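You operate a simulated robot arm through the tools that you are given. There is no shell and no other tool.

You run a simulated robot arm. Do the job below in one go: nothing can be reset, and whatever is moved stays where it is left.

JOB
Take the purple spacer off the cage, then crank the purple crossing to the top.
Fine: the spacer goes back on the purple tooth of the comb before the cage chock comes out. Keep hands off the trestle rollers while the cage turns, and end with the chock in. Drop, topple and pinch nothing. Where these are worked on the way, their far stop is far enough and under half their travel is too little: cage chock.

It is judged by the outcome, as a careful person would: the job done as asked, and still so three seconds after it is handed in. It fails if anything else is knocked over, pushed out of place, dropped, spilled or broken.

ROBOT AND FRAMES
A 7-joint arm with a two-finger parallel gripper, fixed in place. Base frame: the origin is on the floor under the middle of its stand, x ahead of it, y to its left, z up. Lengths are in m, angles in rad, forces in N, time in s.
It reaches about 1.524 m from its shoulder. Its first joint turns from -2.601 to 2.601 rad. Payload 3.5 kg.
The TCP is the grasp point between the finger pads, 0.023 m short of the fingertips. In the tool frame z runs along the fingers and y along their closing line. The gripper opens to 0.094 m. The fingers are 0.038 m wide and 0.01 m thick; the gripper's body (0.054 by 0.096 m) begins 0.039 m behind the TCP.
Orientation is that of the tool frame in the base frame, as a unit quaternion [w, x, y, z]. With the fingers straight down and closing along the base's y, the tool's x points along the base's -x, its y along +y and its z along -z.

CONTROLS
- The arm moves only by the tool jog_arm. Its argument "series" is a list of rows, each a list of 3 entries, a list of its own where there are three numbers: the finger opening in mm, from 0 to 94, then the shift along the base's x, y, z in mm, then the turn, a rotation vector about the base's x, y, z in rad. In form: [[fingers, [tx, ty, tz], [wx, wy, wz]], ...]. A call has 1 to 20 rows; each row is the pose to reach, as a shift and turn from the pose commanded when the call began. Rows are played at 5 a second. More than 0.05 m and 0.15 rad between two rows, or a gripper value outside its range, and nothing of the call is played. A pose out of reach is approached as far as the arm can. The call stops where the force on the tool passes 40 N (or 10 N more than at its start, if that is more) or the arm is blocked; 0.2 s more then pass. The fingers move at their own pace (about 0.153 m/s each) and stop on an object; they squeeze with about 38 N. The grip force told is the motor's: it shows also when the fingers shut on nothing. Time passes only in rows, and 0.2 s behind the last, so rows that repeat a pose let the fingers close. The reply holds the time, the measured pose of the TCP, the force on the tool along the base axes, the opening and the grip force, in the units named above and with some noise, with the torque about the TCP (base axes, N m) and any sound that the robot's microphone picked up.
- Cameras (640 x 400 px; columns grow to the right, rows downward): "scene" is fixed at [0.2217, 0.651, 1.1788]; the picture's right is [-0.71, -0.71, 0.00], its down [0.18, -0.18, -0.97] and it looks along [0.69, -0.68, 0.26] (base axes); focal length 214 px, centre (320, 200). "wrist" rides on the gripper at [0.086, 0.016, -0.074] in the tool frame; the picture's right is [-0.18, 0.98, 0.00], its down [-0.58, -0.11, -0.81] and it looks along [-0.79, -0.15, 0.59] (tool axes); focal length 243 px, centre (320, 200). There is no depth. A picture from a camera that has moved, and an enlarged one, comes with that camera's place and axes in the base frame and with its lens. The place of the scene camera against the robot may be out by one fixed shift of up to 0.018 m in any direction.
- snapshot(camera): a new picture of that camera. The clock stands still meanwhile.
- inspect(camera, box): a new picture of the part [left, top, right, bottom] of that camera's present view, enlarged. The clock stands still meanwhile.
- job_done(): hands the job in; it is judged then, once.

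Places have to be worked out from the pictures, the camera data and where the tool is seen. Open the gripper and draw the arm clear of the work before you hand the job in, unless the task says otherwise.

The tools are called after "Emit:" as a command line: name --argument value ..., lists and objects as JSON in quotes. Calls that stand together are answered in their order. jog_arm: Moves the arm, as the interface text tells. Its arguments: {"type":"object","properties":{"series":{"type":"array"}},"required":["series"]} The other tools are called the same way: snapshot (camera) takes a picture; inspect (camera, box) takes an enlarged picture of a part of a camera's view; job_done () hands the job in.

At the start:

```text
clock: 0.0
ee_pos: [0.7501, 0.8015, 1.2142]
orientation: [-0.001, 0.001, 1.0, 0.0]
contact_force: [0.7, -0.6, -0.4]
torque: [-0.02, -0.02, -0.01]
opening: 0.0937
finger_force: 0.1
```

scene: 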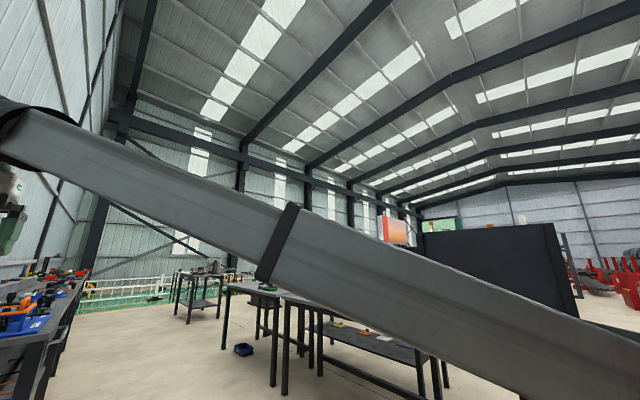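
wrist: 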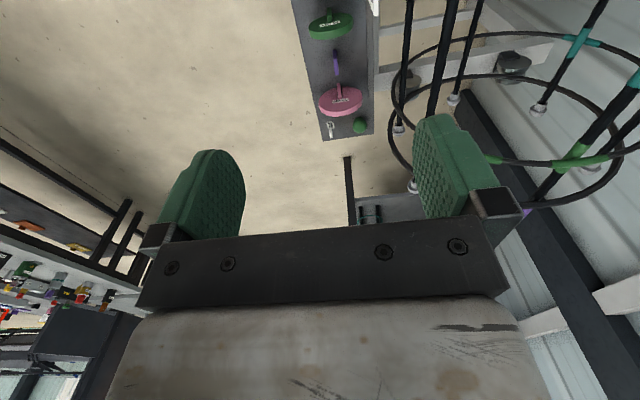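

I'll begin by looking at both camera views afresh and enlarging the wrist view where the cage and panel appear.

Emit:
inspect --camera "wrist" --box '[280, 0, 640, 225]'

Emit:
snapshot --camera "scene"

```text
1.78 times, centred on (460, 112) of wrist
camera zoom: at [0.6643, 0.818, 1.2888], right [0.18, 0.98, 0.0], down [0.58, -0.11, 0.81], along [0.79, -0.15, -0.59], focal length 431 px, centre (71, 356)
```

zoom: 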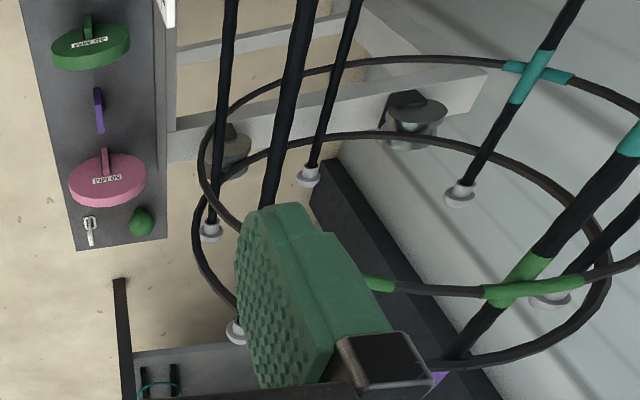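

```text
taken
```

scene: 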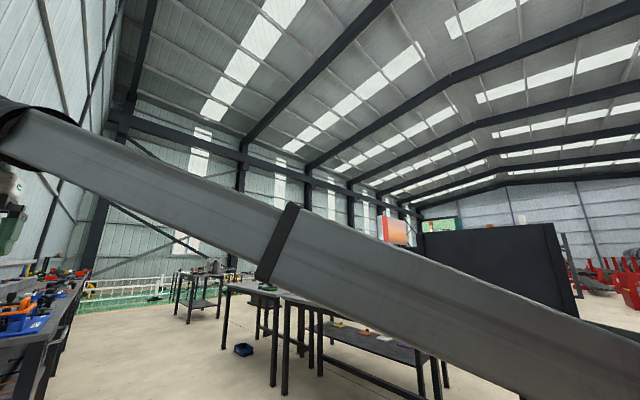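

The scene camera is mostly blocked by the arm, so the wrist camera has to do the surveying. I'll enlarge the panel and its labels, and the lower left of the view.

Emit:
inspect --camera "wrist" --box '[290, 0, 386, 60]'

Emit:
inspect --camera "wrist" --box '[300, 75, 396, 135]'

Emit:
inspect --camera "wrist" --box '[0, 130, 160, 380]'

Emit:
inspect --camera "wrist" --box '[330, 150, 430, 230]'

```text
6.67 times, centred on (338, 30) of wrist
camera zoom: at [0.6643, 0.818, 1.2888], right [0.18, 0.98, 0.0], down [0.58, -0.11, 0.81], along [0.79, -0.15, -0.59], focal length 1618 px, centre (200, 1333)
```

zoom: 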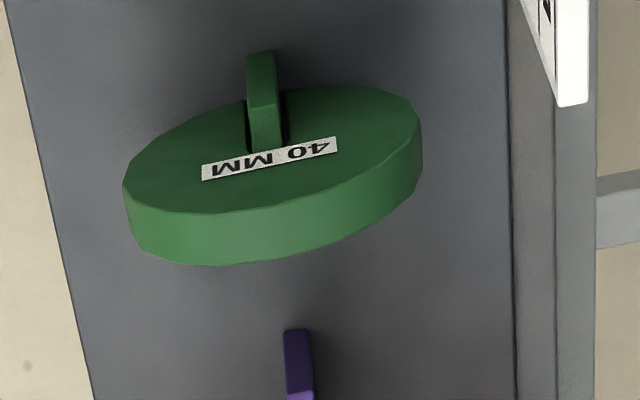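

```text
6.67 times, centred on (348, 105) of wrist
camera zoom: at [0.6643, 0.818, 1.2888], right [0.18, 0.98, 0.0], down [0.58, -0.11, 0.81], along [0.79, -0.15, -0.59], focal length 1618 px, centre (133, 833)
```

zoom: 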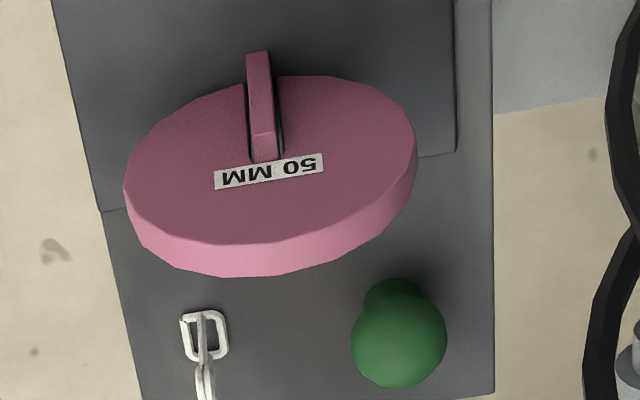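

```text
1.60 times, centred on (80, 255) of wrist
camera zoom: at [0.6643, 0.818, 1.2888], right [0.18, 0.98, 0.0], down [0.58, -0.11, 0.81], along [0.79, -0.15, -0.59], focal length 388 px, centre (704, 112)
```

zoom: 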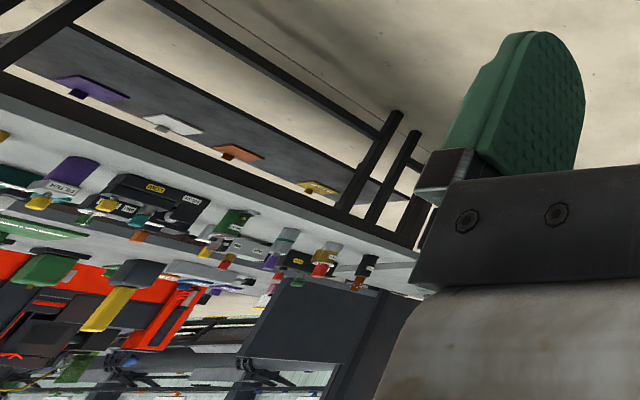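

```text
5.00 times, centred on (380, 190) of wrist
camera zoom: at [0.6643, 0.818, 1.2888], right [0.18, 0.98, 0.0], down [0.58, -0.11, 0.81], along [0.79, -0.15, -0.59], focal length 1213 px, centre (20, 250)
```

zoom: 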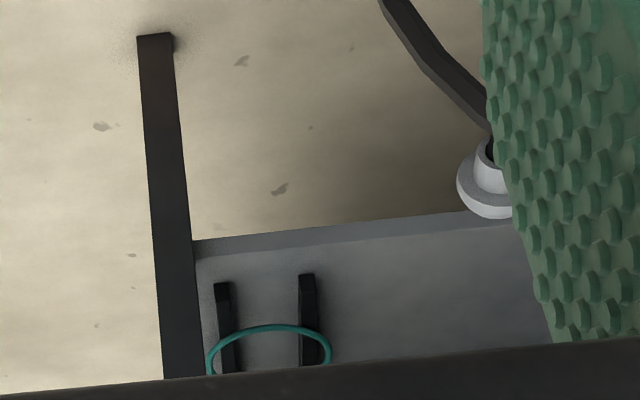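

The panel is a comb holding 40 MM and 50 MM disc spacers on coloured teeth, with an empty purple tooth between them. I'll back away from the cage and swing the wrist camera left (+y) to see the cage and crank.

Emit:
jog_arm --series '[[94, [0, -40, 20], [0, 0, 0.14]], [94, [0, -80, 40], [0, 0, 0.28]], [94, [0, -120, 60], [0, 0, 0.42]], [94, [0, -160, 80], [0, 0, 0.56]], [94, [0, -200, 90], [0, 0, 0.7]], [94, [0, -240, 100], [0, 0, 0.8]]]'

Emit:
snapshot --camera "wrist"

Emit:
snapshot --camera "scene"

```text
clock: 0.9
ee_pos: [0.7524, 0.683, 1.2645]
orientation: [0.007, -0.198, 0.98, 0.006]
contact_force: [-9.0, 20.4, -4.9]
torque: [-1.71, -1.29, -2.22]
opening: 0.0937
finger_force: 0.1
out of reach, approached as far as the arm can: row 3, 4
stopped in row 4: the force on the tool passed its limit at 114 N (the readings are from after the stop); the commanded pose is now the measured one
```

```text
taken
camera wrist: at [0.6671, 0.6641, 1.3389], right [-0.21, 0.98, 0.01], down [0.57, 0.11, 0.81], along [0.79, 0.18, -0.58], focal length 243 px, centre (320, 200)
```

wrist: 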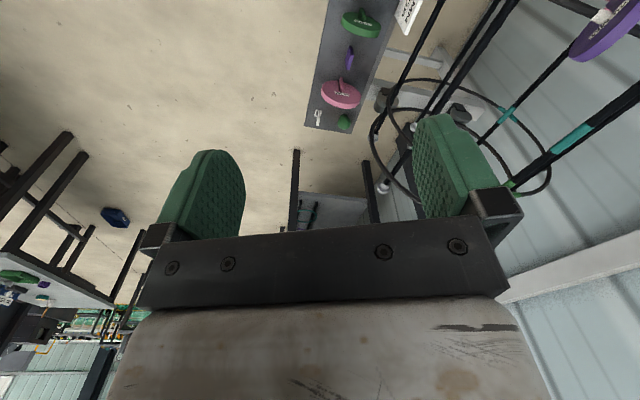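

```text
taken
```

scene: 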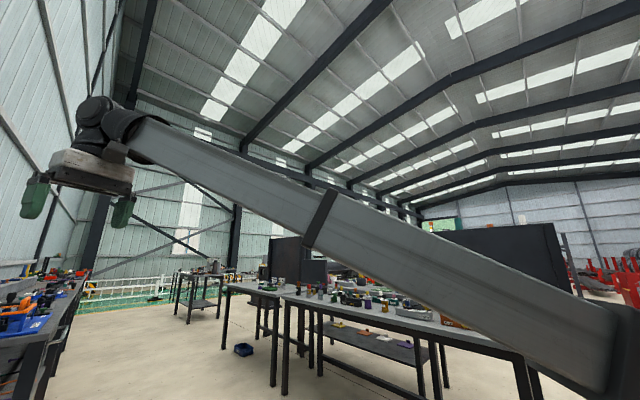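

The move stopped on a force and a reach limit. I'll hold still for a moment to read the force again, and enlarge the scene view around the gripper to see whether it is touching anything.

Emit:
jog_arm --series '[[94, [0, 0, 0], [0, 0, 0]]]'

Emit:
inspect --camera "scene" --box '[0, 60, 240, 300]'

Emit:
inspect --camera "wrist" --box '[400, 0, 640, 220]'

```text
clock: 1.3
ee_pos: [0.7536, 0.682, 1.2659]
orientation: [0.007, -0.199, 0.98, 0.006]
contact_force: [-14.7, 27.9, -11.9]
torque: [-2.15, -2.4, -3.06]
opening: 0.0941
finger_force: 0.1
```

```text
1.67 times, centred on (120, 180) of scene
camera zoom: at [0.2217, 0.651, 1.1788], right [-0.71, -0.71, 0.0], down [0.18, -0.18, -0.97], along [0.69, -0.68, 0.26], focal length 358 px, centre (653, 233)
```

zoom: 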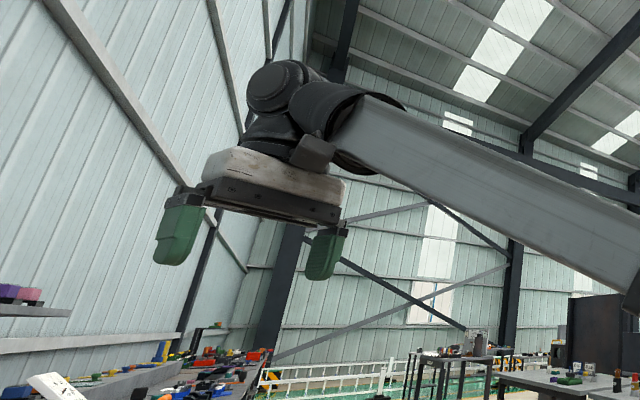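

```text
1.82 times, centred on (520, 110) of wrist
camera zoom: at [0.6673, 0.6638, 1.339], right [-0.21, 0.98, 0.01], down [0.57, 0.11, 0.81], along [0.79, 0.18, -0.58], focal length 441 px, centre (-44, 364)
```

zoom: 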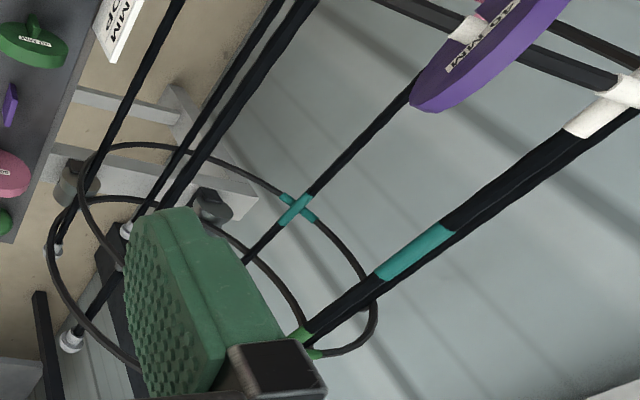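

The scene view shows the gripper body pressing against the arm's own forearm end, so nothing in the workspace was touched. I'll undo this turn, then move outward where the wrist is less folded.

Emit:
jog_arm --series '[[94, [5, 35, -10], [0, 0, -0.14]], [94, [10, 50, -20], [0, 0, -0.28]], [94, [20, 60, -30], [0, 0, -0.4]]]'

```text
clock: 2.1
ee_pos: [0.7732, 0.7431, 1.2358]
orientation: [0.008, -0.001, 1.0, 0.004]
contact_force: [0.3, 0.3, -0.1]
torque: [0.0, 0.05, 0.02]
opening: 0.094
finger_force: 0.0
```

The arm is free again, with zero force. I'll move outward in +x and −y at this height with no turn, then try yawing left.

Emit:
jog_arm --series '[[94, [15, -40, 0], [0, 0, 0]], [94, [35, -80, 0], [0, 0, 0]], [94, [55, -120, 0], [0, 0, 0]], [94, [75, -160, 0], [0, 0, 0]], [94, [95, -200, 0], [0, 0, 0]], [94, [115, -240, 0], [0, 0, 0]], [94, [135, -280, 0], [0, 0, 0]], [94, [155, -320, 0], [0, 0, 0]], [94, [175, -360, 0], [0, 0, 0]], [94, [195, -400, 0], [0, 0, 0]]]'

Emit:
snapshot --camera "wrist"

Emit:
snapshot --camera "scene"

```text
clock: 4.3
ee_pos: [0.9689, 0.3418, 1.2366]
orientation: [0.008, -0.002, 1.0, 0.005]
contact_force: [-0.4, 0.1, -0.1]
torque: [-0.02, -0.01, -0.02]
opening: 0.0943
finger_force: 0.1
```

```text
taken
camera wrist: at [0.881, 0.3591, 1.3092], right [0.18, 0.98, 0.01], down [0.57, -0.11, 0.81], along [0.8, -0.14, -0.58], focal length 243 px, centre (320, 200)
```

wrist: 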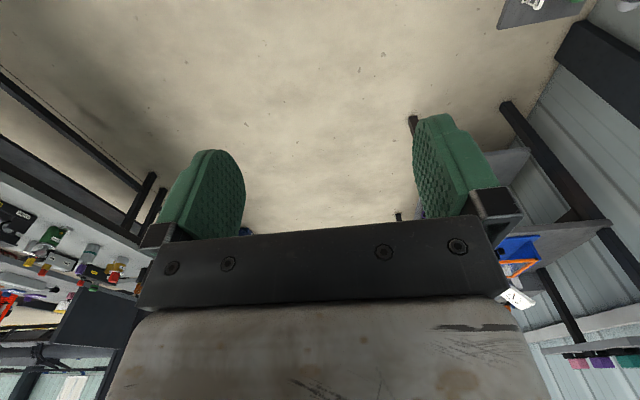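

```text
taken
```

scene: 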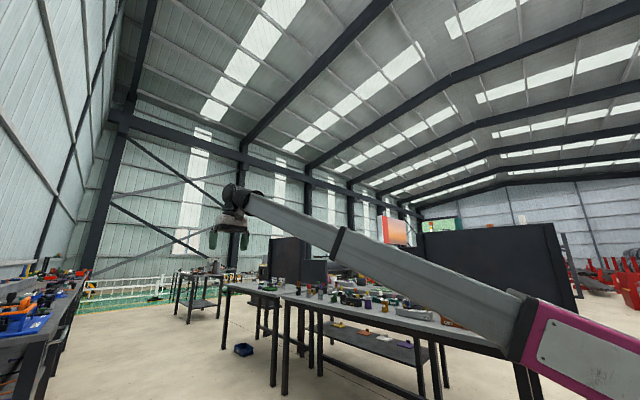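

Clear. Now I'll yaw left in small steps to bring the cage and comb into view from the −y side.

Emit:
jog_arm --series '[[94, [0, 0, 0], [0, 0, 0.14]], [94, [0, 0, 0], [0, 0, 0.28]], [94, [0, 0, 0], [0, 0, 0.42]], [94, [0, 0, 0], [0, 0, 0.56]], [94, [0, 0, 0], [0, 0, 0.7]], [94, [0, 0, 0], [0, 0, 0.84]], [94, [0, 0, 0], [0, 0, 0.98]], [94, [0, 0, 0], [0, 0, 1.12]], [94, [0, 0, 0], [0, 0, 1.26]], [94, [0, 0, 0], [0, 0, 1.4]], [94, [0, 0, 0], [0, 0, 1.54]]]'

Emit:
snapshot --camera "wrist"

Emit:
snapshot --camera "scene"

```text
clock: 4.6
ee_pos: [0.9688, 0.3449, 1.2356]
orientation: [0.008, -0.021, 1.0, 0.007]
contact_force: [-0.7, 14.9, -2.7]
torque: [-1.39, -0.35, -1.49]
opening: 0.094
finger_force: 0.0
stopped in row 1: the force on the tool passed its limit at 89 N (the readings are from after the stop); the commanded pose is now the measured one
```

```text
taken
camera wrist: at [0.881, 0.3554, 1.309], right [0.14, 0.99, 0.02], down [0.57, -0.1, 0.81], along [0.81, -0.11, -0.58], focal length 243 px, centre (320, 200)
```

wrist: 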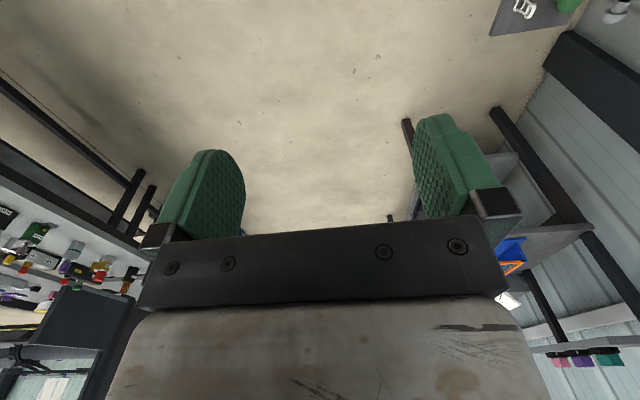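

```text
taken
```

scene: 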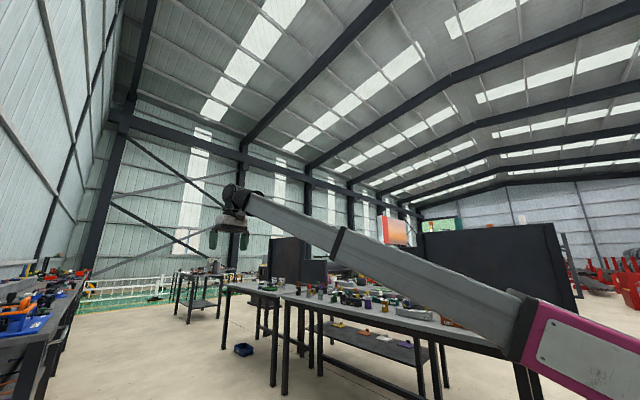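

Even a small left yaw presses something here too. I'll enlarge the wrist area in the scene view to see what is touching.

Emit:
inspect --camera "scene" --box '[190, 170, 286, 260]'

```text
4.44 times, centred on (238, 215) of scene
camera zoom: at [0.2217, 0.651, 1.1788], right [-0.71, -0.71, 0.0], down [0.18, -0.18, -0.97], along [0.69, -0.68, 0.26], focal length 953 px, centre (684, 133)
```

zoom: 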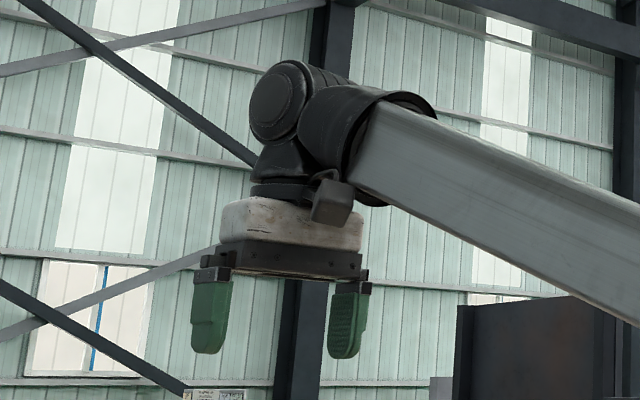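

The wrist camera's own housing touches the underside of the forearm when the hand points straight down this high up. I'll turn back slightly, then go lower with the fingers tilted outward, which opens that gap.

Emit:
jog_arm --series '[[94, [0, 0, -10], [0, 0, -0.05]], [94, [0, 0, -40], [0, -0.12, -0.05]], [94, [0, 0, -80], [0, -0.24, -0.05]], [94, [0, 0, -125], [0, -0.36, -0.05]], [94, [0, 0, -170], [0, -0.36, -0.05]], [94, [0, 0, -215], [0, -0.36, -0.05]], [94, [0, 0, -250], [0, -0.36, -0.05]]]'

Emit:
snapshot --camera "scene"

Emit:
snapshot --camera "wrist"

```text
clock: 6.2
ee_pos: [0.9689, 0.3438, 0.985]
orientation: [0.187, 0.001, 0.982, 0.002]
contact_force: [-0.2, -1.3, 0.0]
torque: [0.01, -0.03, 0.02]
opening: 0.0939
finger_force: 0.0
```

```text
taken
```

scene: 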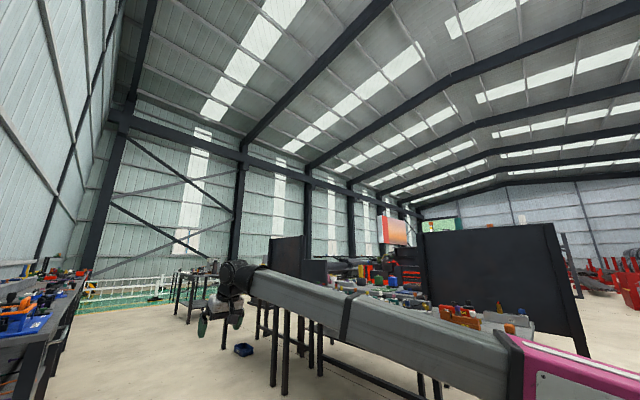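

```text
taken
camera wrist: at [0.8613, 0.3606, 1.0231], right [0.17, 0.98, 0.07], down [0.24, -0.11, 0.96], along [0.95, -0.15, -0.26], focal length 243 px, centre (320, 200)
```

wrist: 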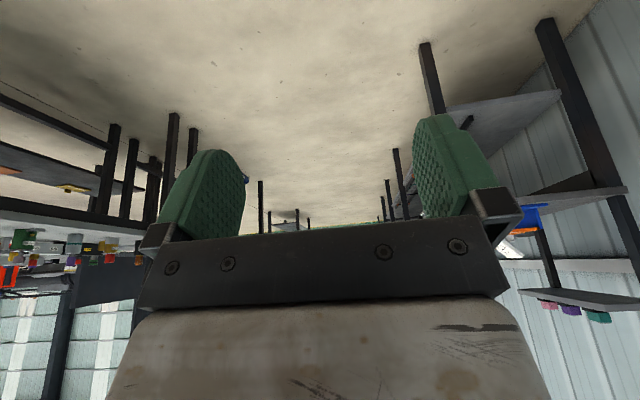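

No contact now. I'll yaw left about the vertical while the TCP stays put.

Emit:
jog_arm --series '[[94, [0, 0, 0], [0, 0, 0.14]], [94, [0, 0, 0], [0, 0, 0.28]], [94, [0, 0, 0], [0, 0, 0.42]], [94, [0, 0, 0], [0, 0, 0.56]], [94, [0, 0, 0], [0, 0, 0.7]], [94, [0, 0, 0], [0, 0, 0.84]], [94, [0, 0, 0], [0, 0, 0.98]], [94, [0, 0, 0], [0, 0, 1.12]], [94, [0, 0, 0], [0, 0, 1.26]], [94, [0, 0, 0], [0, 0, 1.4]]]'

Emit:
snapshot --camera "wrist"

Emit:
snapshot --camera "scene"

```text
clock: 8.4
ee_pos: [0.9681, 0.343, 0.986]
orientation: [0.141, -0.633, 0.751, 0.121]
contact_force: [-0.2, 0.0, 0.4]
torque: [0.04, -0.02, -0.01]
opening: 0.094
finger_force: 0.0
```

```text
taken
camera wrist: at [0.9347, 0.2403, 1.0235], right [-0.94, 0.34, 0.07], down [0.15, 0.22, 0.96], along [0.31, 0.92, -0.26], focal length 243 px, centre (320, 200)
```

wrist: 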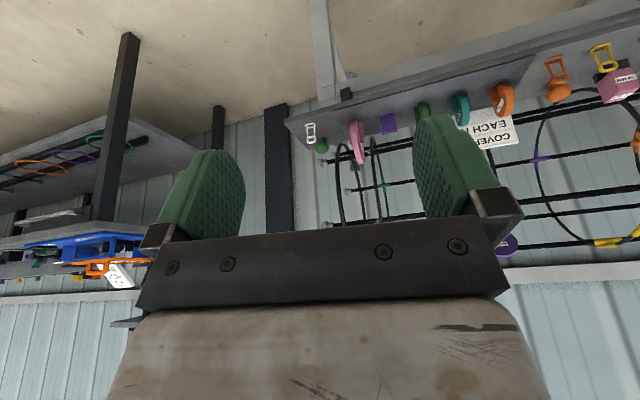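

```text
taken
```

scene: 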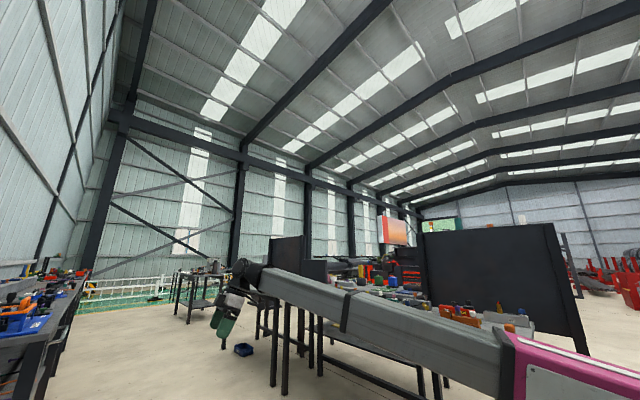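

Now the comb and cage are visible. I'll enlarge several regions, including past the right edge.

Emit:
inspect --camera "wrist" --box '[480, 40, 640, 140]'

Emit:
inspect --camera "wrist" --box '[480, 130, 640, 260]'

Emit:
inspect --camera "wrist" --box '[290, 80, 420, 240]'

Emit:
inspect --camera "wrist" --box '[380, 80, 540, 180]'

```text
4.00 times, centred on (560, 90) of wrist
camera zoom: at [0.9347, 0.2403, 1.0235], right [-0.94, 0.34, 0.07], down [0.15, 0.22, 0.96], along [0.31, 0.92, -0.26], focal length 970 px, centre (-640, 640)
```

zoom: 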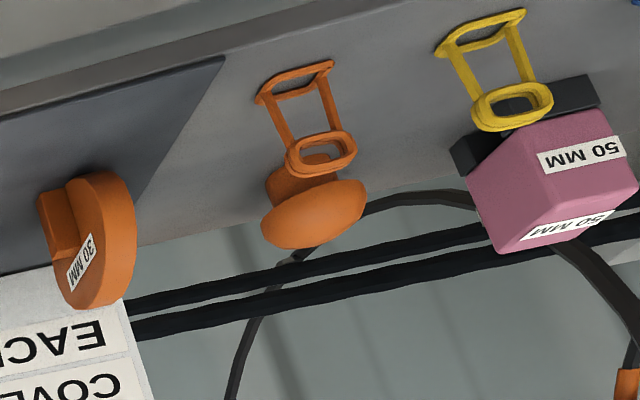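

```text
3.08 times, centred on (560, 195) of wrist
camera zoom: at [0.9347, 0.2403, 1.0235], right [-0.94, 0.34, 0.07], down [0.15, 0.22, 0.96], along [0.31, 0.92, -0.26], focal length 746 px, centre (-418, 215)
```

zoom: 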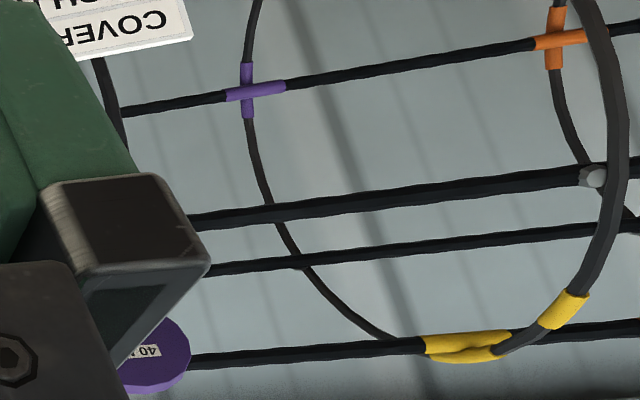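

```text
2.50 times, centred on (355, 160) of wrist
camera zoom: at [0.9347, 0.2403, 1.0235], right [-0.94, 0.34, 0.07], down [0.15, 0.22, 0.96], along [0.31, 0.92, -0.26], focal length 606 px, centre (232, 300)
```

zoom: 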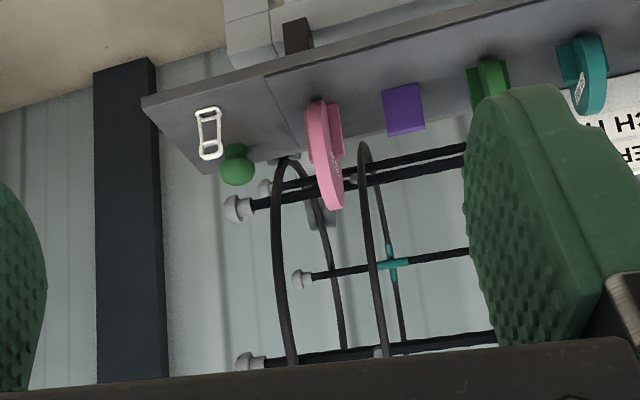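

```text
4.00 times, centred on (460, 130) of wrist
camera zoom: at [0.9347, 0.2403, 1.0235], right [-0.94, 0.34, 0.07], down [0.15, 0.22, 0.96], along [0.31, 0.92, -0.26], focal length 970 px, centre (-240, 480)
```

zoom: 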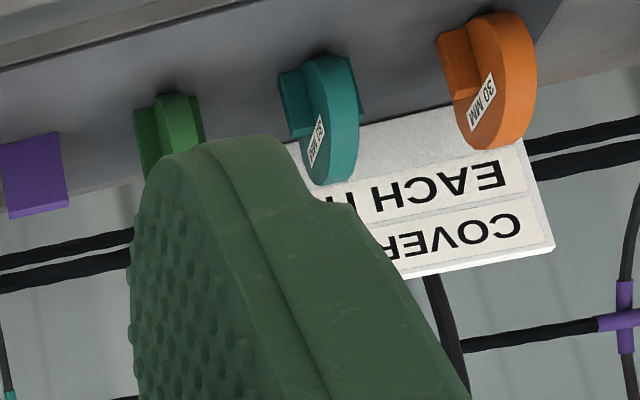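

I see the comb (pink, purple slot, green, teal, orange), a sign, and orange and yellow handled things, with the purple spacer (40 MM) on a cage bar and a purple crossing on a ring. I'll move in −x to see the rest of the cage and the crank end.

Emit:
jog_arm --series '[[94, [-45, 0, 0], [0, 0, 0]], [94, [-90, 0, 0], [0, 0, 0]], [94, [-135, 0, 0], [0, 0, 0]], [94, [-180, 0, 0], [0, 0, 0]], [94, [-225, 0, 0], [0, 0, 0]], [94, [-270, 0, 0], [0, 0, 0]]]'

Emit:
snapshot --camera "wrist"

Emit:
snapshot --camera "scene"

```text
clock: 9.8
ee_pos: [0.6969, 0.3428, 0.9848]
orientation: [0.141, -0.632, 0.752, 0.123]
contact_force: [-0.3, 0.0, 0.7]
torque: [0.01, 0.01, 0.0]
opening: 0.0938
finger_force: 0.0
```

```text
taken
camera wrist: at [0.6632, 0.2403, 1.0237], right [-0.94, 0.34, 0.07], down [0.15, 0.22, 0.96], along [0.31, 0.91, -0.26], focal length 243 px, centre (320, 200)
```

wrist: 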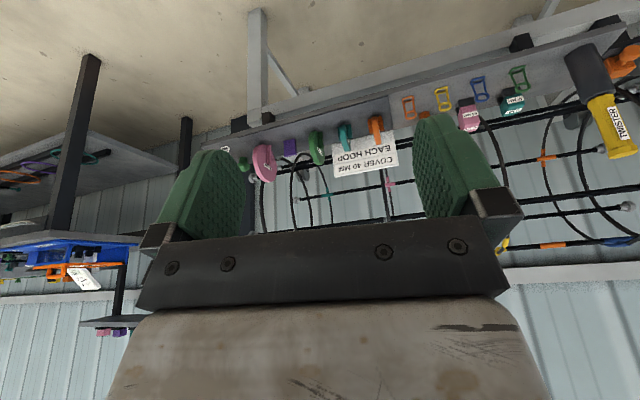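

```text
taken
```

scene: 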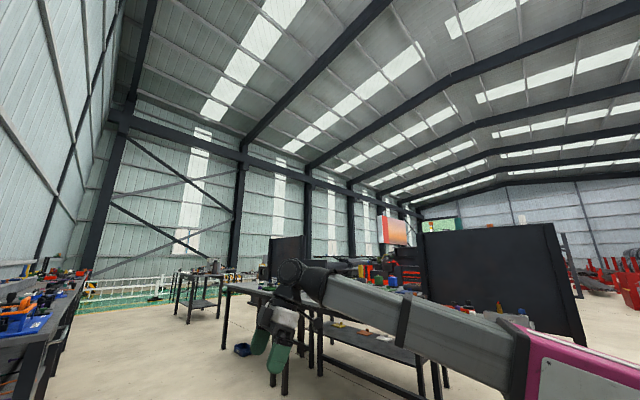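

More is visible: the sign says "COVER 40 MM / EACH HOOP", and there is a yellow "TWISTER" tool and a possible crank further right. I'll enlarge those parts.

Emit:
inspect --camera "wrist" --box '[480, 20, 700, 170]'

Emit:
inspect --camera "wrist" --box '[480, 130, 700, 280]'

Emit:
inspect --camera "wrist" --box '[210, 90, 420, 230]'

```text
refused: 700 is not a number from 0 to 640
```

```text
refused: 700 is not a number from 0 to 640
```

```text
2.86 times, centred on (315, 160) of wrist
camera zoom: at [0.6632, 0.2403, 1.0237], right [-0.94, 0.34, 0.07], down [0.15, 0.22, 0.96], along [0.31, 0.91, -0.26], focal length 693 px, centre (334, 314)
```

zoom: 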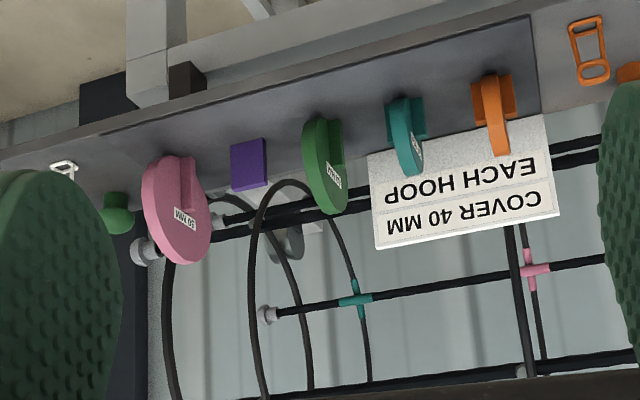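

Now the right part, including past the edge.

Emit:
inspect --camera "wrist" --box '[560, 20, 640, 250]'

Emit:
inspect --camera "wrist" --box '[620, 0, 640, 400]'

Emit:
inspect --camera "wrist" --box '[390, 50, 550, 150]'

```text
1.74 times, centred on (600, 135) of wrist
camera zoom: at [0.6632, 0.2403, 1.0237], right [-0.94, 0.34, 0.07], down [0.15, 0.22, 0.96], along [0.31, 0.91, -0.26], focal length 422 px, centre (-167, 313)
```

zoom: 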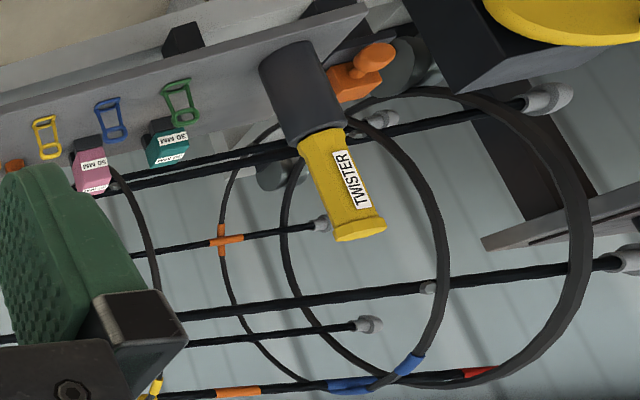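

```text
1.00 times, centred on (630, 200) of wrist (not enlarged: the box is as wide or as high as the picture)
camera zoom: at [0.6632, 0.2403, 1.0237], right [-0.94, 0.34, 0.07], down [0.15, 0.22, 0.96], along [0.31, 0.91, -0.26], focal length 243 px, centre (10, 200)
```

zoom: 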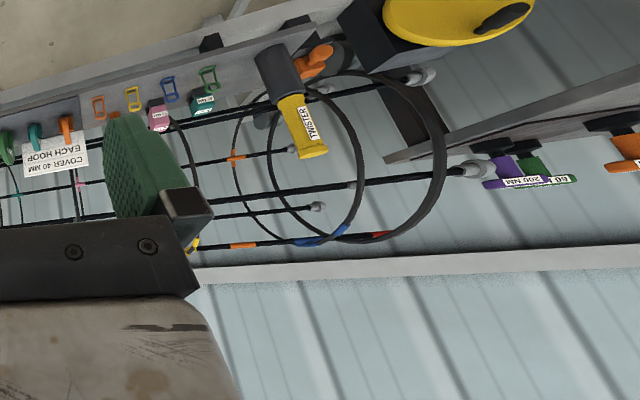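

```text
4.00 times, centred on (470, 100) of wrist
camera zoom: at [0.6632, 0.2403, 1.0237], right [-0.94, 0.34, 0.07], down [0.15, 0.22, 0.96], along [0.31, 0.91, -0.26], focal length 970 px, centre (-280, 600)
```

zoom: 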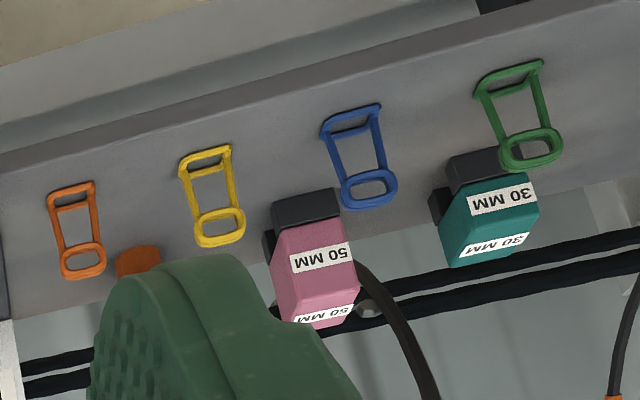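

There's a yellow wheel with a black handle on a dark box further right, which may be the crank. I'll yaw further left to look at that end.

Emit:
jog_arm --series '[[94, [0, 0, 0], [0, 0, 0.14]], [94, [0, 0, 0], [0, 0, 0.28]], [94, [0, 0, 0], [0, 0, 0.42]], [94, [0, 0, 0], [0, 0, 0.56]], [94, [0, 0, 0], [0, 0, 0.7]], [94, [0, 0, 0], [0, 0, 0.84]]]'

Emit:
snapshot --camera "wrist"

Emit:
snapshot --camera "scene"

```text
clock: 11.2
ee_pos: [0.698, 0.345, 0.9853]
orientation: [-0.079, 0.884, -0.428, -0.169]
contact_force: [0.1, 1.0, 0.1]
torque: [0.02, -0.01, -0.01]
opening: 0.0942
finger_force: 0.0
```

```text
taken
camera wrist: at [0.7535, 0.2497, 1.0239], right [-0.88, -0.48, 0.07], down [-0.06, 0.26, 0.96], along [-0.48, 0.84, -0.26], focal length 243 px, centre (320, 200)
```

wrist: 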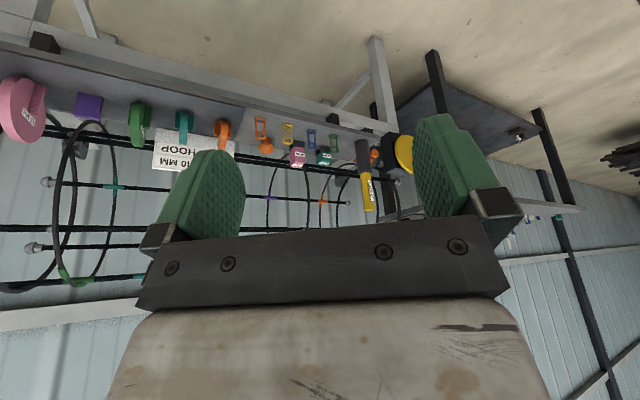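

```text
taken
```

scene: 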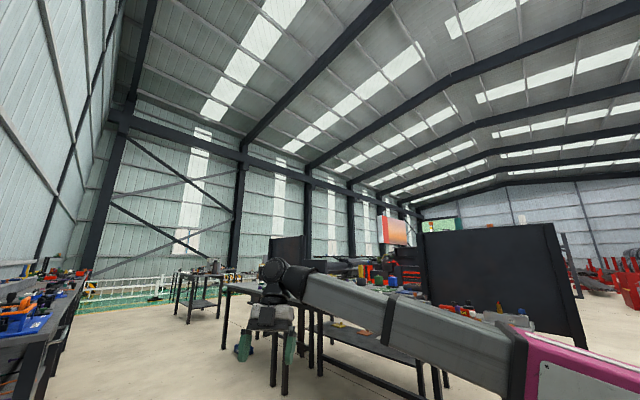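

I'll yaw a bit more so the crank end falls between the fingers, unobstructed.

Emit:
jog_arm --series '[[94, [-20, 20, 0], [0, 0, 0.14]], [94, [-50, 40, 0], [0, 0, 0.28]], [94, [-80, 60, 0], [0, 0, 0.42]]]'

Emit:
snapshot --camera "wrist"

Emit:
inspect --camera "wrist" --box '[200, 70, 420, 210]'

```text
clock: 12.0
ee_pos: [0.6184, 0.4092, 0.9734]
orientation: [-0.049, 0.954, -0.236, -0.176]
contact_force: [-0.6, -0.5, 0.6]
torque: [0.01, 0.0, 0.02]
opening: 0.0939
finger_force: 0.2
out of reach, approached as far as the arm can: row 3
```

```text
taken
camera wrist: at [0.7065, 0.3448, 1.0122], right [-0.61, -0.79, 0.06], down [-0.18, 0.21, 0.96], along [-0.77, 0.58, -0.27], focal length 243 px, centre (320, 200)
```

wrist: 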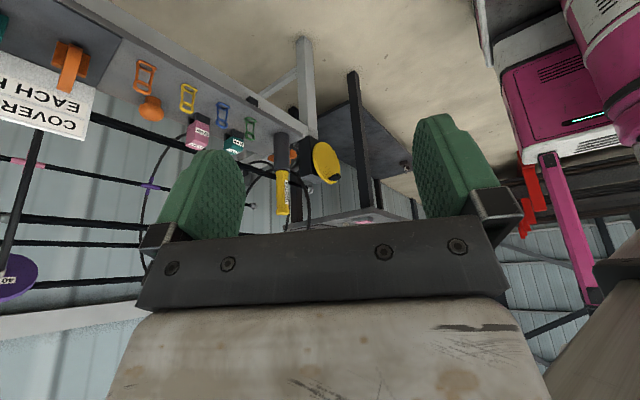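

```text
2.86 times, centred on (310, 140) of wrist
camera zoom: at [0.7065, 0.3448, 1.0122], right [-0.61, -0.79, 0.06], down [-0.18, 0.21, 0.96], along [-0.77, 0.58, -0.27], focal length 693 px, centre (349, 371)
```

zoom: 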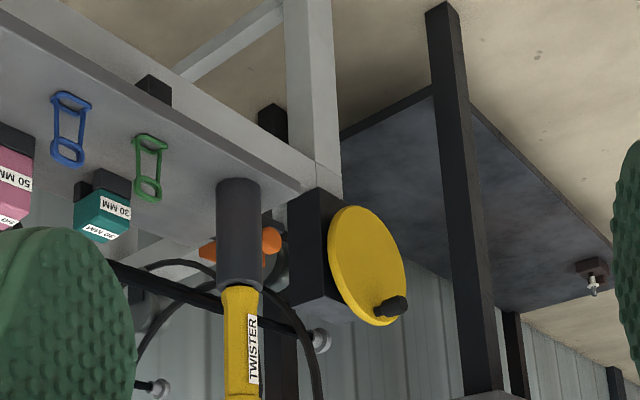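

The yellow wheel with a black crank knob sits at about (0.01, 0.83, 0.64). Orange knobs show near (0.17, 0.85, 0.645) and (0.57, 0.86, 0.68), and a TWISTER stands near (0.28, 0.8) up to z≈0.87. I'll move above that end, camera on the −y side, for close-ups.

Emit:
jog_arm --series '[[94, [-30, 20, 5], [0, 0, -0.14]], [94, [-60, 40, 10], [0, 0, -0.28]], [94, [-95, 65, 10], [0, 0, -0.42]], [94, [-130, 95, 10], [0, 0, -0.56]], [94, [-165, 125, 10], [0, 0, -0.7]], [94, [-200, 150, 10], [0, 0, -0.84]], [94, [-235, 175, 10], [0, 0, -0.98]], [94, [-268, 191, 10], [0, 0, -1.05]]]'

Emit:
snapshot --camera "wrist"

Emit:
snapshot --camera "scene"

```text
clock: 13.8
ee_pos: [0.3517, 0.5996, 0.9837]
orientation: [-0.128, 0.707, -0.683, -0.135]
contact_force: [0.7, 0.2, -0.3]
torque: [0.01, -0.01, 0.01]
opening: 0.094
finger_force: 0.1
```

```text
taken
camera wrist: at [0.3402, 0.4917, 1.0216], right [-0.99, 0.14, 0.07], down [0.11, 0.25, 0.96], along [0.11, 0.96, -0.26], focal length 243 px, centre (320, 200)
```

wrist: 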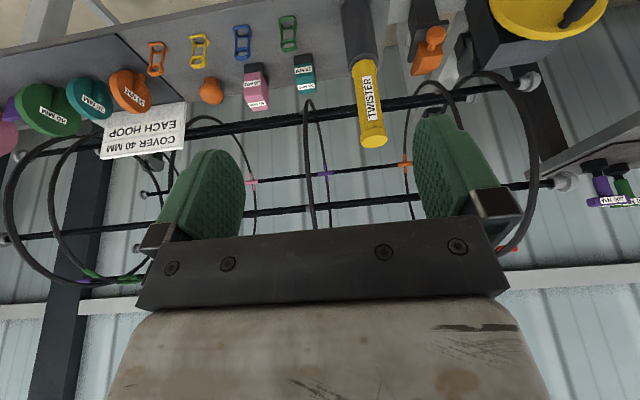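

```text
taken
```

scene: 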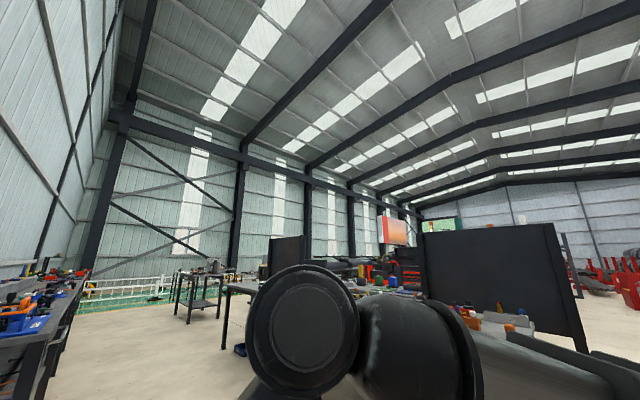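

This is a good view of the whole station. I'll enlarge the orange slider piece and crank at right, and the cage crossings.

Emit:
inspect --camera "wrist" --box '[380, 0, 540, 100]'

Emit:
inspect --camera "wrist" --box '[560, 0, 640, 100]'

Emit:
inspect --camera "wrist" --box '[240, 140, 440, 240]'

Emit:
inspect --camera "wrist" --box '[0, 60, 200, 300]'

```text
4.00 times, centred on (460, 50) of wrist
camera zoom: at [0.3402, 0.4917, 1.0216], right [-0.99, 0.14, 0.07], down [0.11, 0.25, 0.96], along [0.11, 0.96, -0.26], focal length 970 px, centre (-240, 800)
```

zoom: 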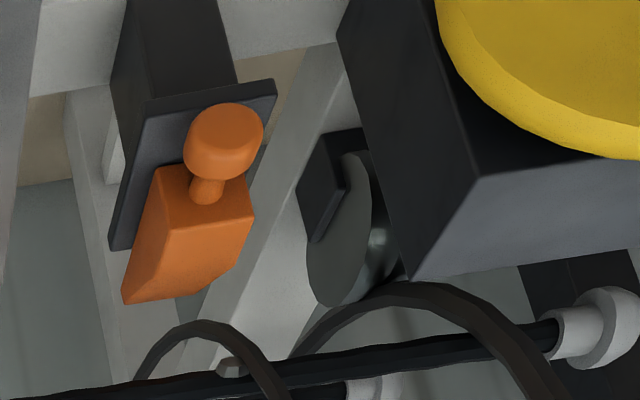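

```text
4.00 times, centred on (600, 50) of wrist
camera zoom: at [0.3402, 0.4917, 1.0216], right [-0.99, 0.14, 0.07], down [0.11, 0.25, 0.96], along [0.11, 0.96, -0.26], focal length 970 px, centre (-800, 800)
```

zoom: 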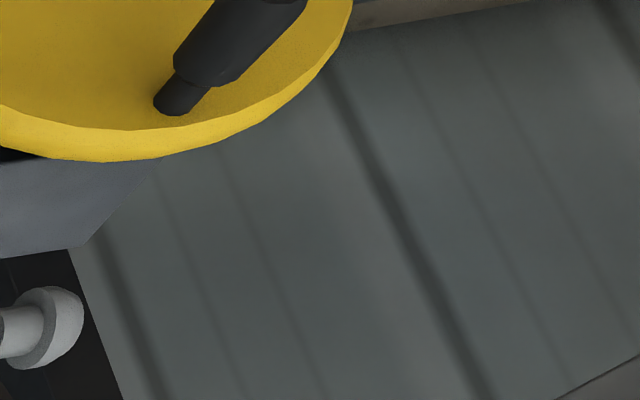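

```text
3.20 times, centred on (340, 190) of wrist
camera zoom: at [0.3402, 0.4917, 1.0216], right [-0.99, 0.14, 0.07], down [0.11, 0.25, 0.96], along [0.11, 0.96, -0.26], focal length 776 px, centre (256, 232)
```

zoom: 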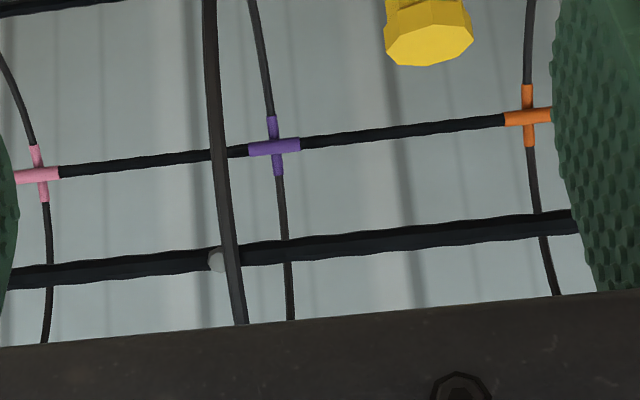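

```text
1.67 times, centred on (100, 180) of wrist
camera zoom: at [0.3402, 0.4917, 1.0216], right [-0.99, 0.14, 0.07], down [0.11, 0.25, 0.96], along [0.11, 0.96, -0.26], focal length 404 px, centre (687, 233)
```

zoom: 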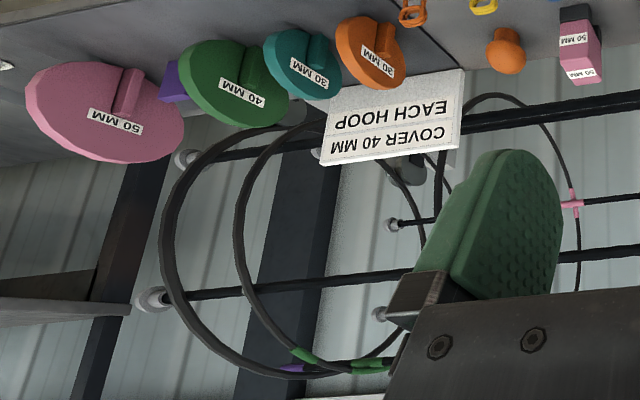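

I can see an orange wedge chock with a knob on a dark slide, the crank wheel, and crossings on the far lower bar: pink (x≈0.68), purple (x≈0.41) and orange (x≈0.13). The purple 40 MM spacer seems to sit on the top bar near x≈0.68, so I'll rise and move over to look at it closely.

Emit:
jog_arm --series '[[94, [0, 0, 45], [0, 0, 0]], [94, [35, 10, 75], [0, 0, 0]], [94, [75, 20, 95], [0, 0, 0]], [94, [115, 35, 115], [0, 0, 0]], [94, [155, 50, 130], [0, 0, 0]], [94, [195, 65, 140], [0, 0, 0]], [94, [235, 85, 150], [0, 0, 0]], [94, [275, 105, 160], [0, 0, 0]], [94, [310, 130, 166], [0, 0, 0]], [94, [330, 150, 166], [0, 0, 0]]]'

Emit:
snapshot --camera "wrist"

Emit:
snapshot --camera "scene"

```text
clock: 16.0
ee_pos: [0.6807, 0.7496, 1.1496]
orientation: [-0.127, 0.707, -0.682, -0.136]
contact_force: [0.0, -0.4, 0.2]
torque: [0.0, 0.03, 0.02]
opening: 0.0942
finger_force: 0.0
```

```text
taken
camera wrist: at [0.6703, 0.6426, 1.1873], right [-0.99, 0.13, 0.07], down [0.1, 0.25, 0.96], along [0.11, 0.96, -0.26], focal length 243 px, centre (320, 200)
```

wrist: 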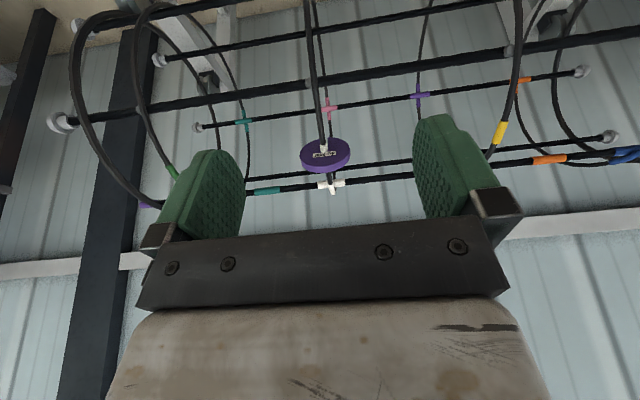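

```text
taken
```

scene: 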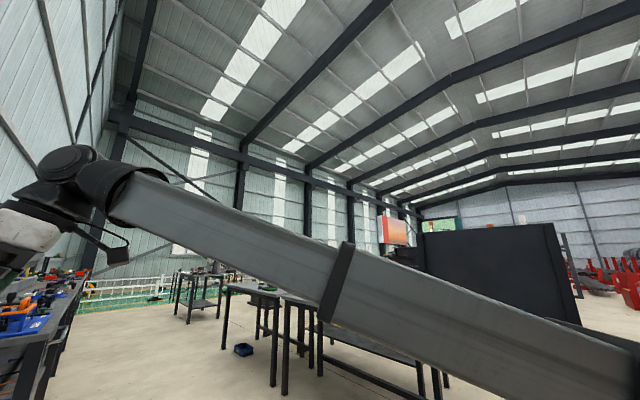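

Emit:
inspect --camera "wrist" --box '[270, 110, 382, 210]'

Emit:
inspect --camera "wrist" --box '[60, 0, 260, 220]'

Emit:
inspect --camera "wrist" --box '[400, 0, 640, 200]'

```text
4.00 times, centred on (326, 160) of wrist
camera zoom: at [0.6703, 0.6426, 1.1873], right [-0.99, 0.13, 0.07], down [0.1, 0.25, 0.96], along [0.11, 0.96, -0.26], focal length 970 px, centre (296, 360)
```

zoom: 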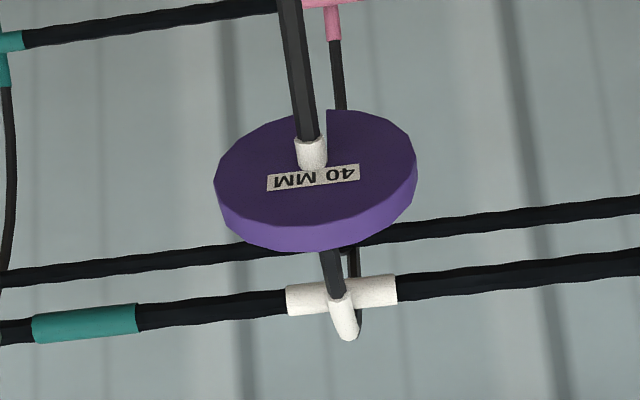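

```text
1.82 times, centred on (160, 110) of wrist
camera zoom: at [0.6703, 0.6426, 1.1873], right [-0.99, 0.13, 0.07], down [0.1, 0.25, 0.96], along [0.11, 0.96, -0.26], focal length 441 px, centre (611, 364)
```

zoom: 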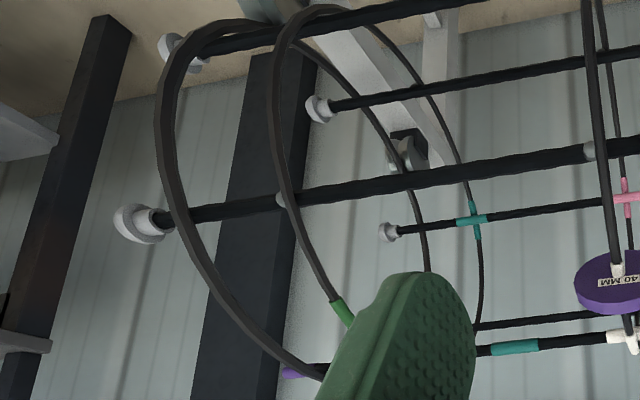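

```text
2.00 times, centred on (520, 100) of wrist
camera zoom: at [0.6703, 0.6426, 1.1873], right [-0.99, 0.13, 0.07], down [0.1, 0.25, 0.96], along [0.11, 0.96, -0.26], focal length 485 px, centre (-80, 400)
```

zoom: 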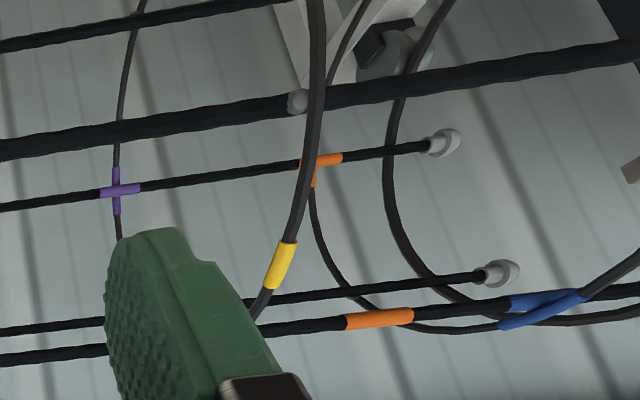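

The spacer is clipped on the hoop at x≈0.70, about 30° from the top on the near side. Its slot opens toward the cage axis, so it must be drawn radially outward (up and toward me). I'll turn the wrist so the fingers close along the hoop's tangent, still clear of the cage.

Emit:
jog_arm --series '[[94, [0, 0, 0], [0.0084, 0.0569, -0.121]], [94, [0, 0, 0], [0.0168, 0.1138, -0.2419]], [94, [0, 0, 0], [0.0252, 0.1706, -0.3629]], [94, [0, 0, 0], [0.0336, 0.2275, -0.4838]], [94, [0, 0, 0], [0.042, 0.2844, -0.6048]], [94, [0, 0, 0], [0.0504, 0.3413, -0.7258]], [94, [0, 0, 0], [0.0588, 0.3981, -0.8467]], [94, [0, 0, 0], [0.0672, 0.455, -0.9677]], [94, [0, 0, 0], [0.0756, 0.5119, -1.0886]], [94, [0, 0, 0], [0.084, 0.5688, -1.2096]], [94, [0, 0, 0], [0.0924, 0.6256, -1.3305]], [94, [0, 0, 0], [0.1008, 0.6825, -1.4515]]]'

Emit:
snapshot --camera "wrist"

Emit:
snapshot --camera "scene"

```text
clock: 18.6
ee_pos: [0.6818, 0.7503, 1.149]
orientation: [0.0, 0.0, 0.966, 0.259]
contact_force: [-0.1, 0.3, -1.1]
torque: [0.0, 0.02, 0.02]
opening: 0.0939
finger_force: 0.0
```

```text
taken
camera wrist: at [0.5957, 0.7275, 1.222], right [0.19, 0.85, 0.49], down [0.58, -0.5, 0.64], along [0.79, 0.17, -0.59], focal length 243 px, centre (320, 200)
```

wrist: 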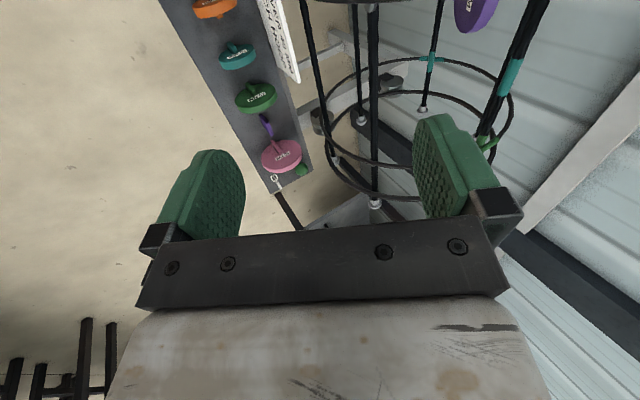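

```text
taken
```

scene: 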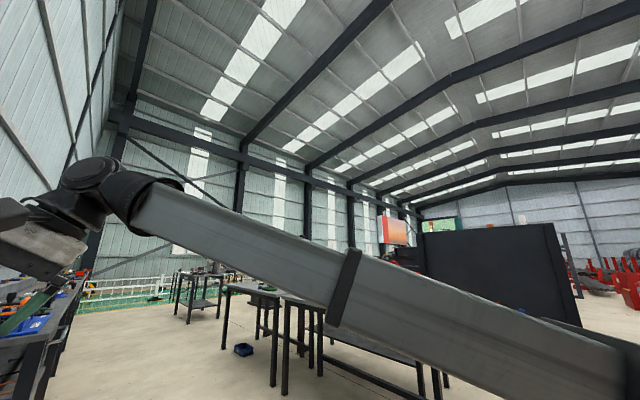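

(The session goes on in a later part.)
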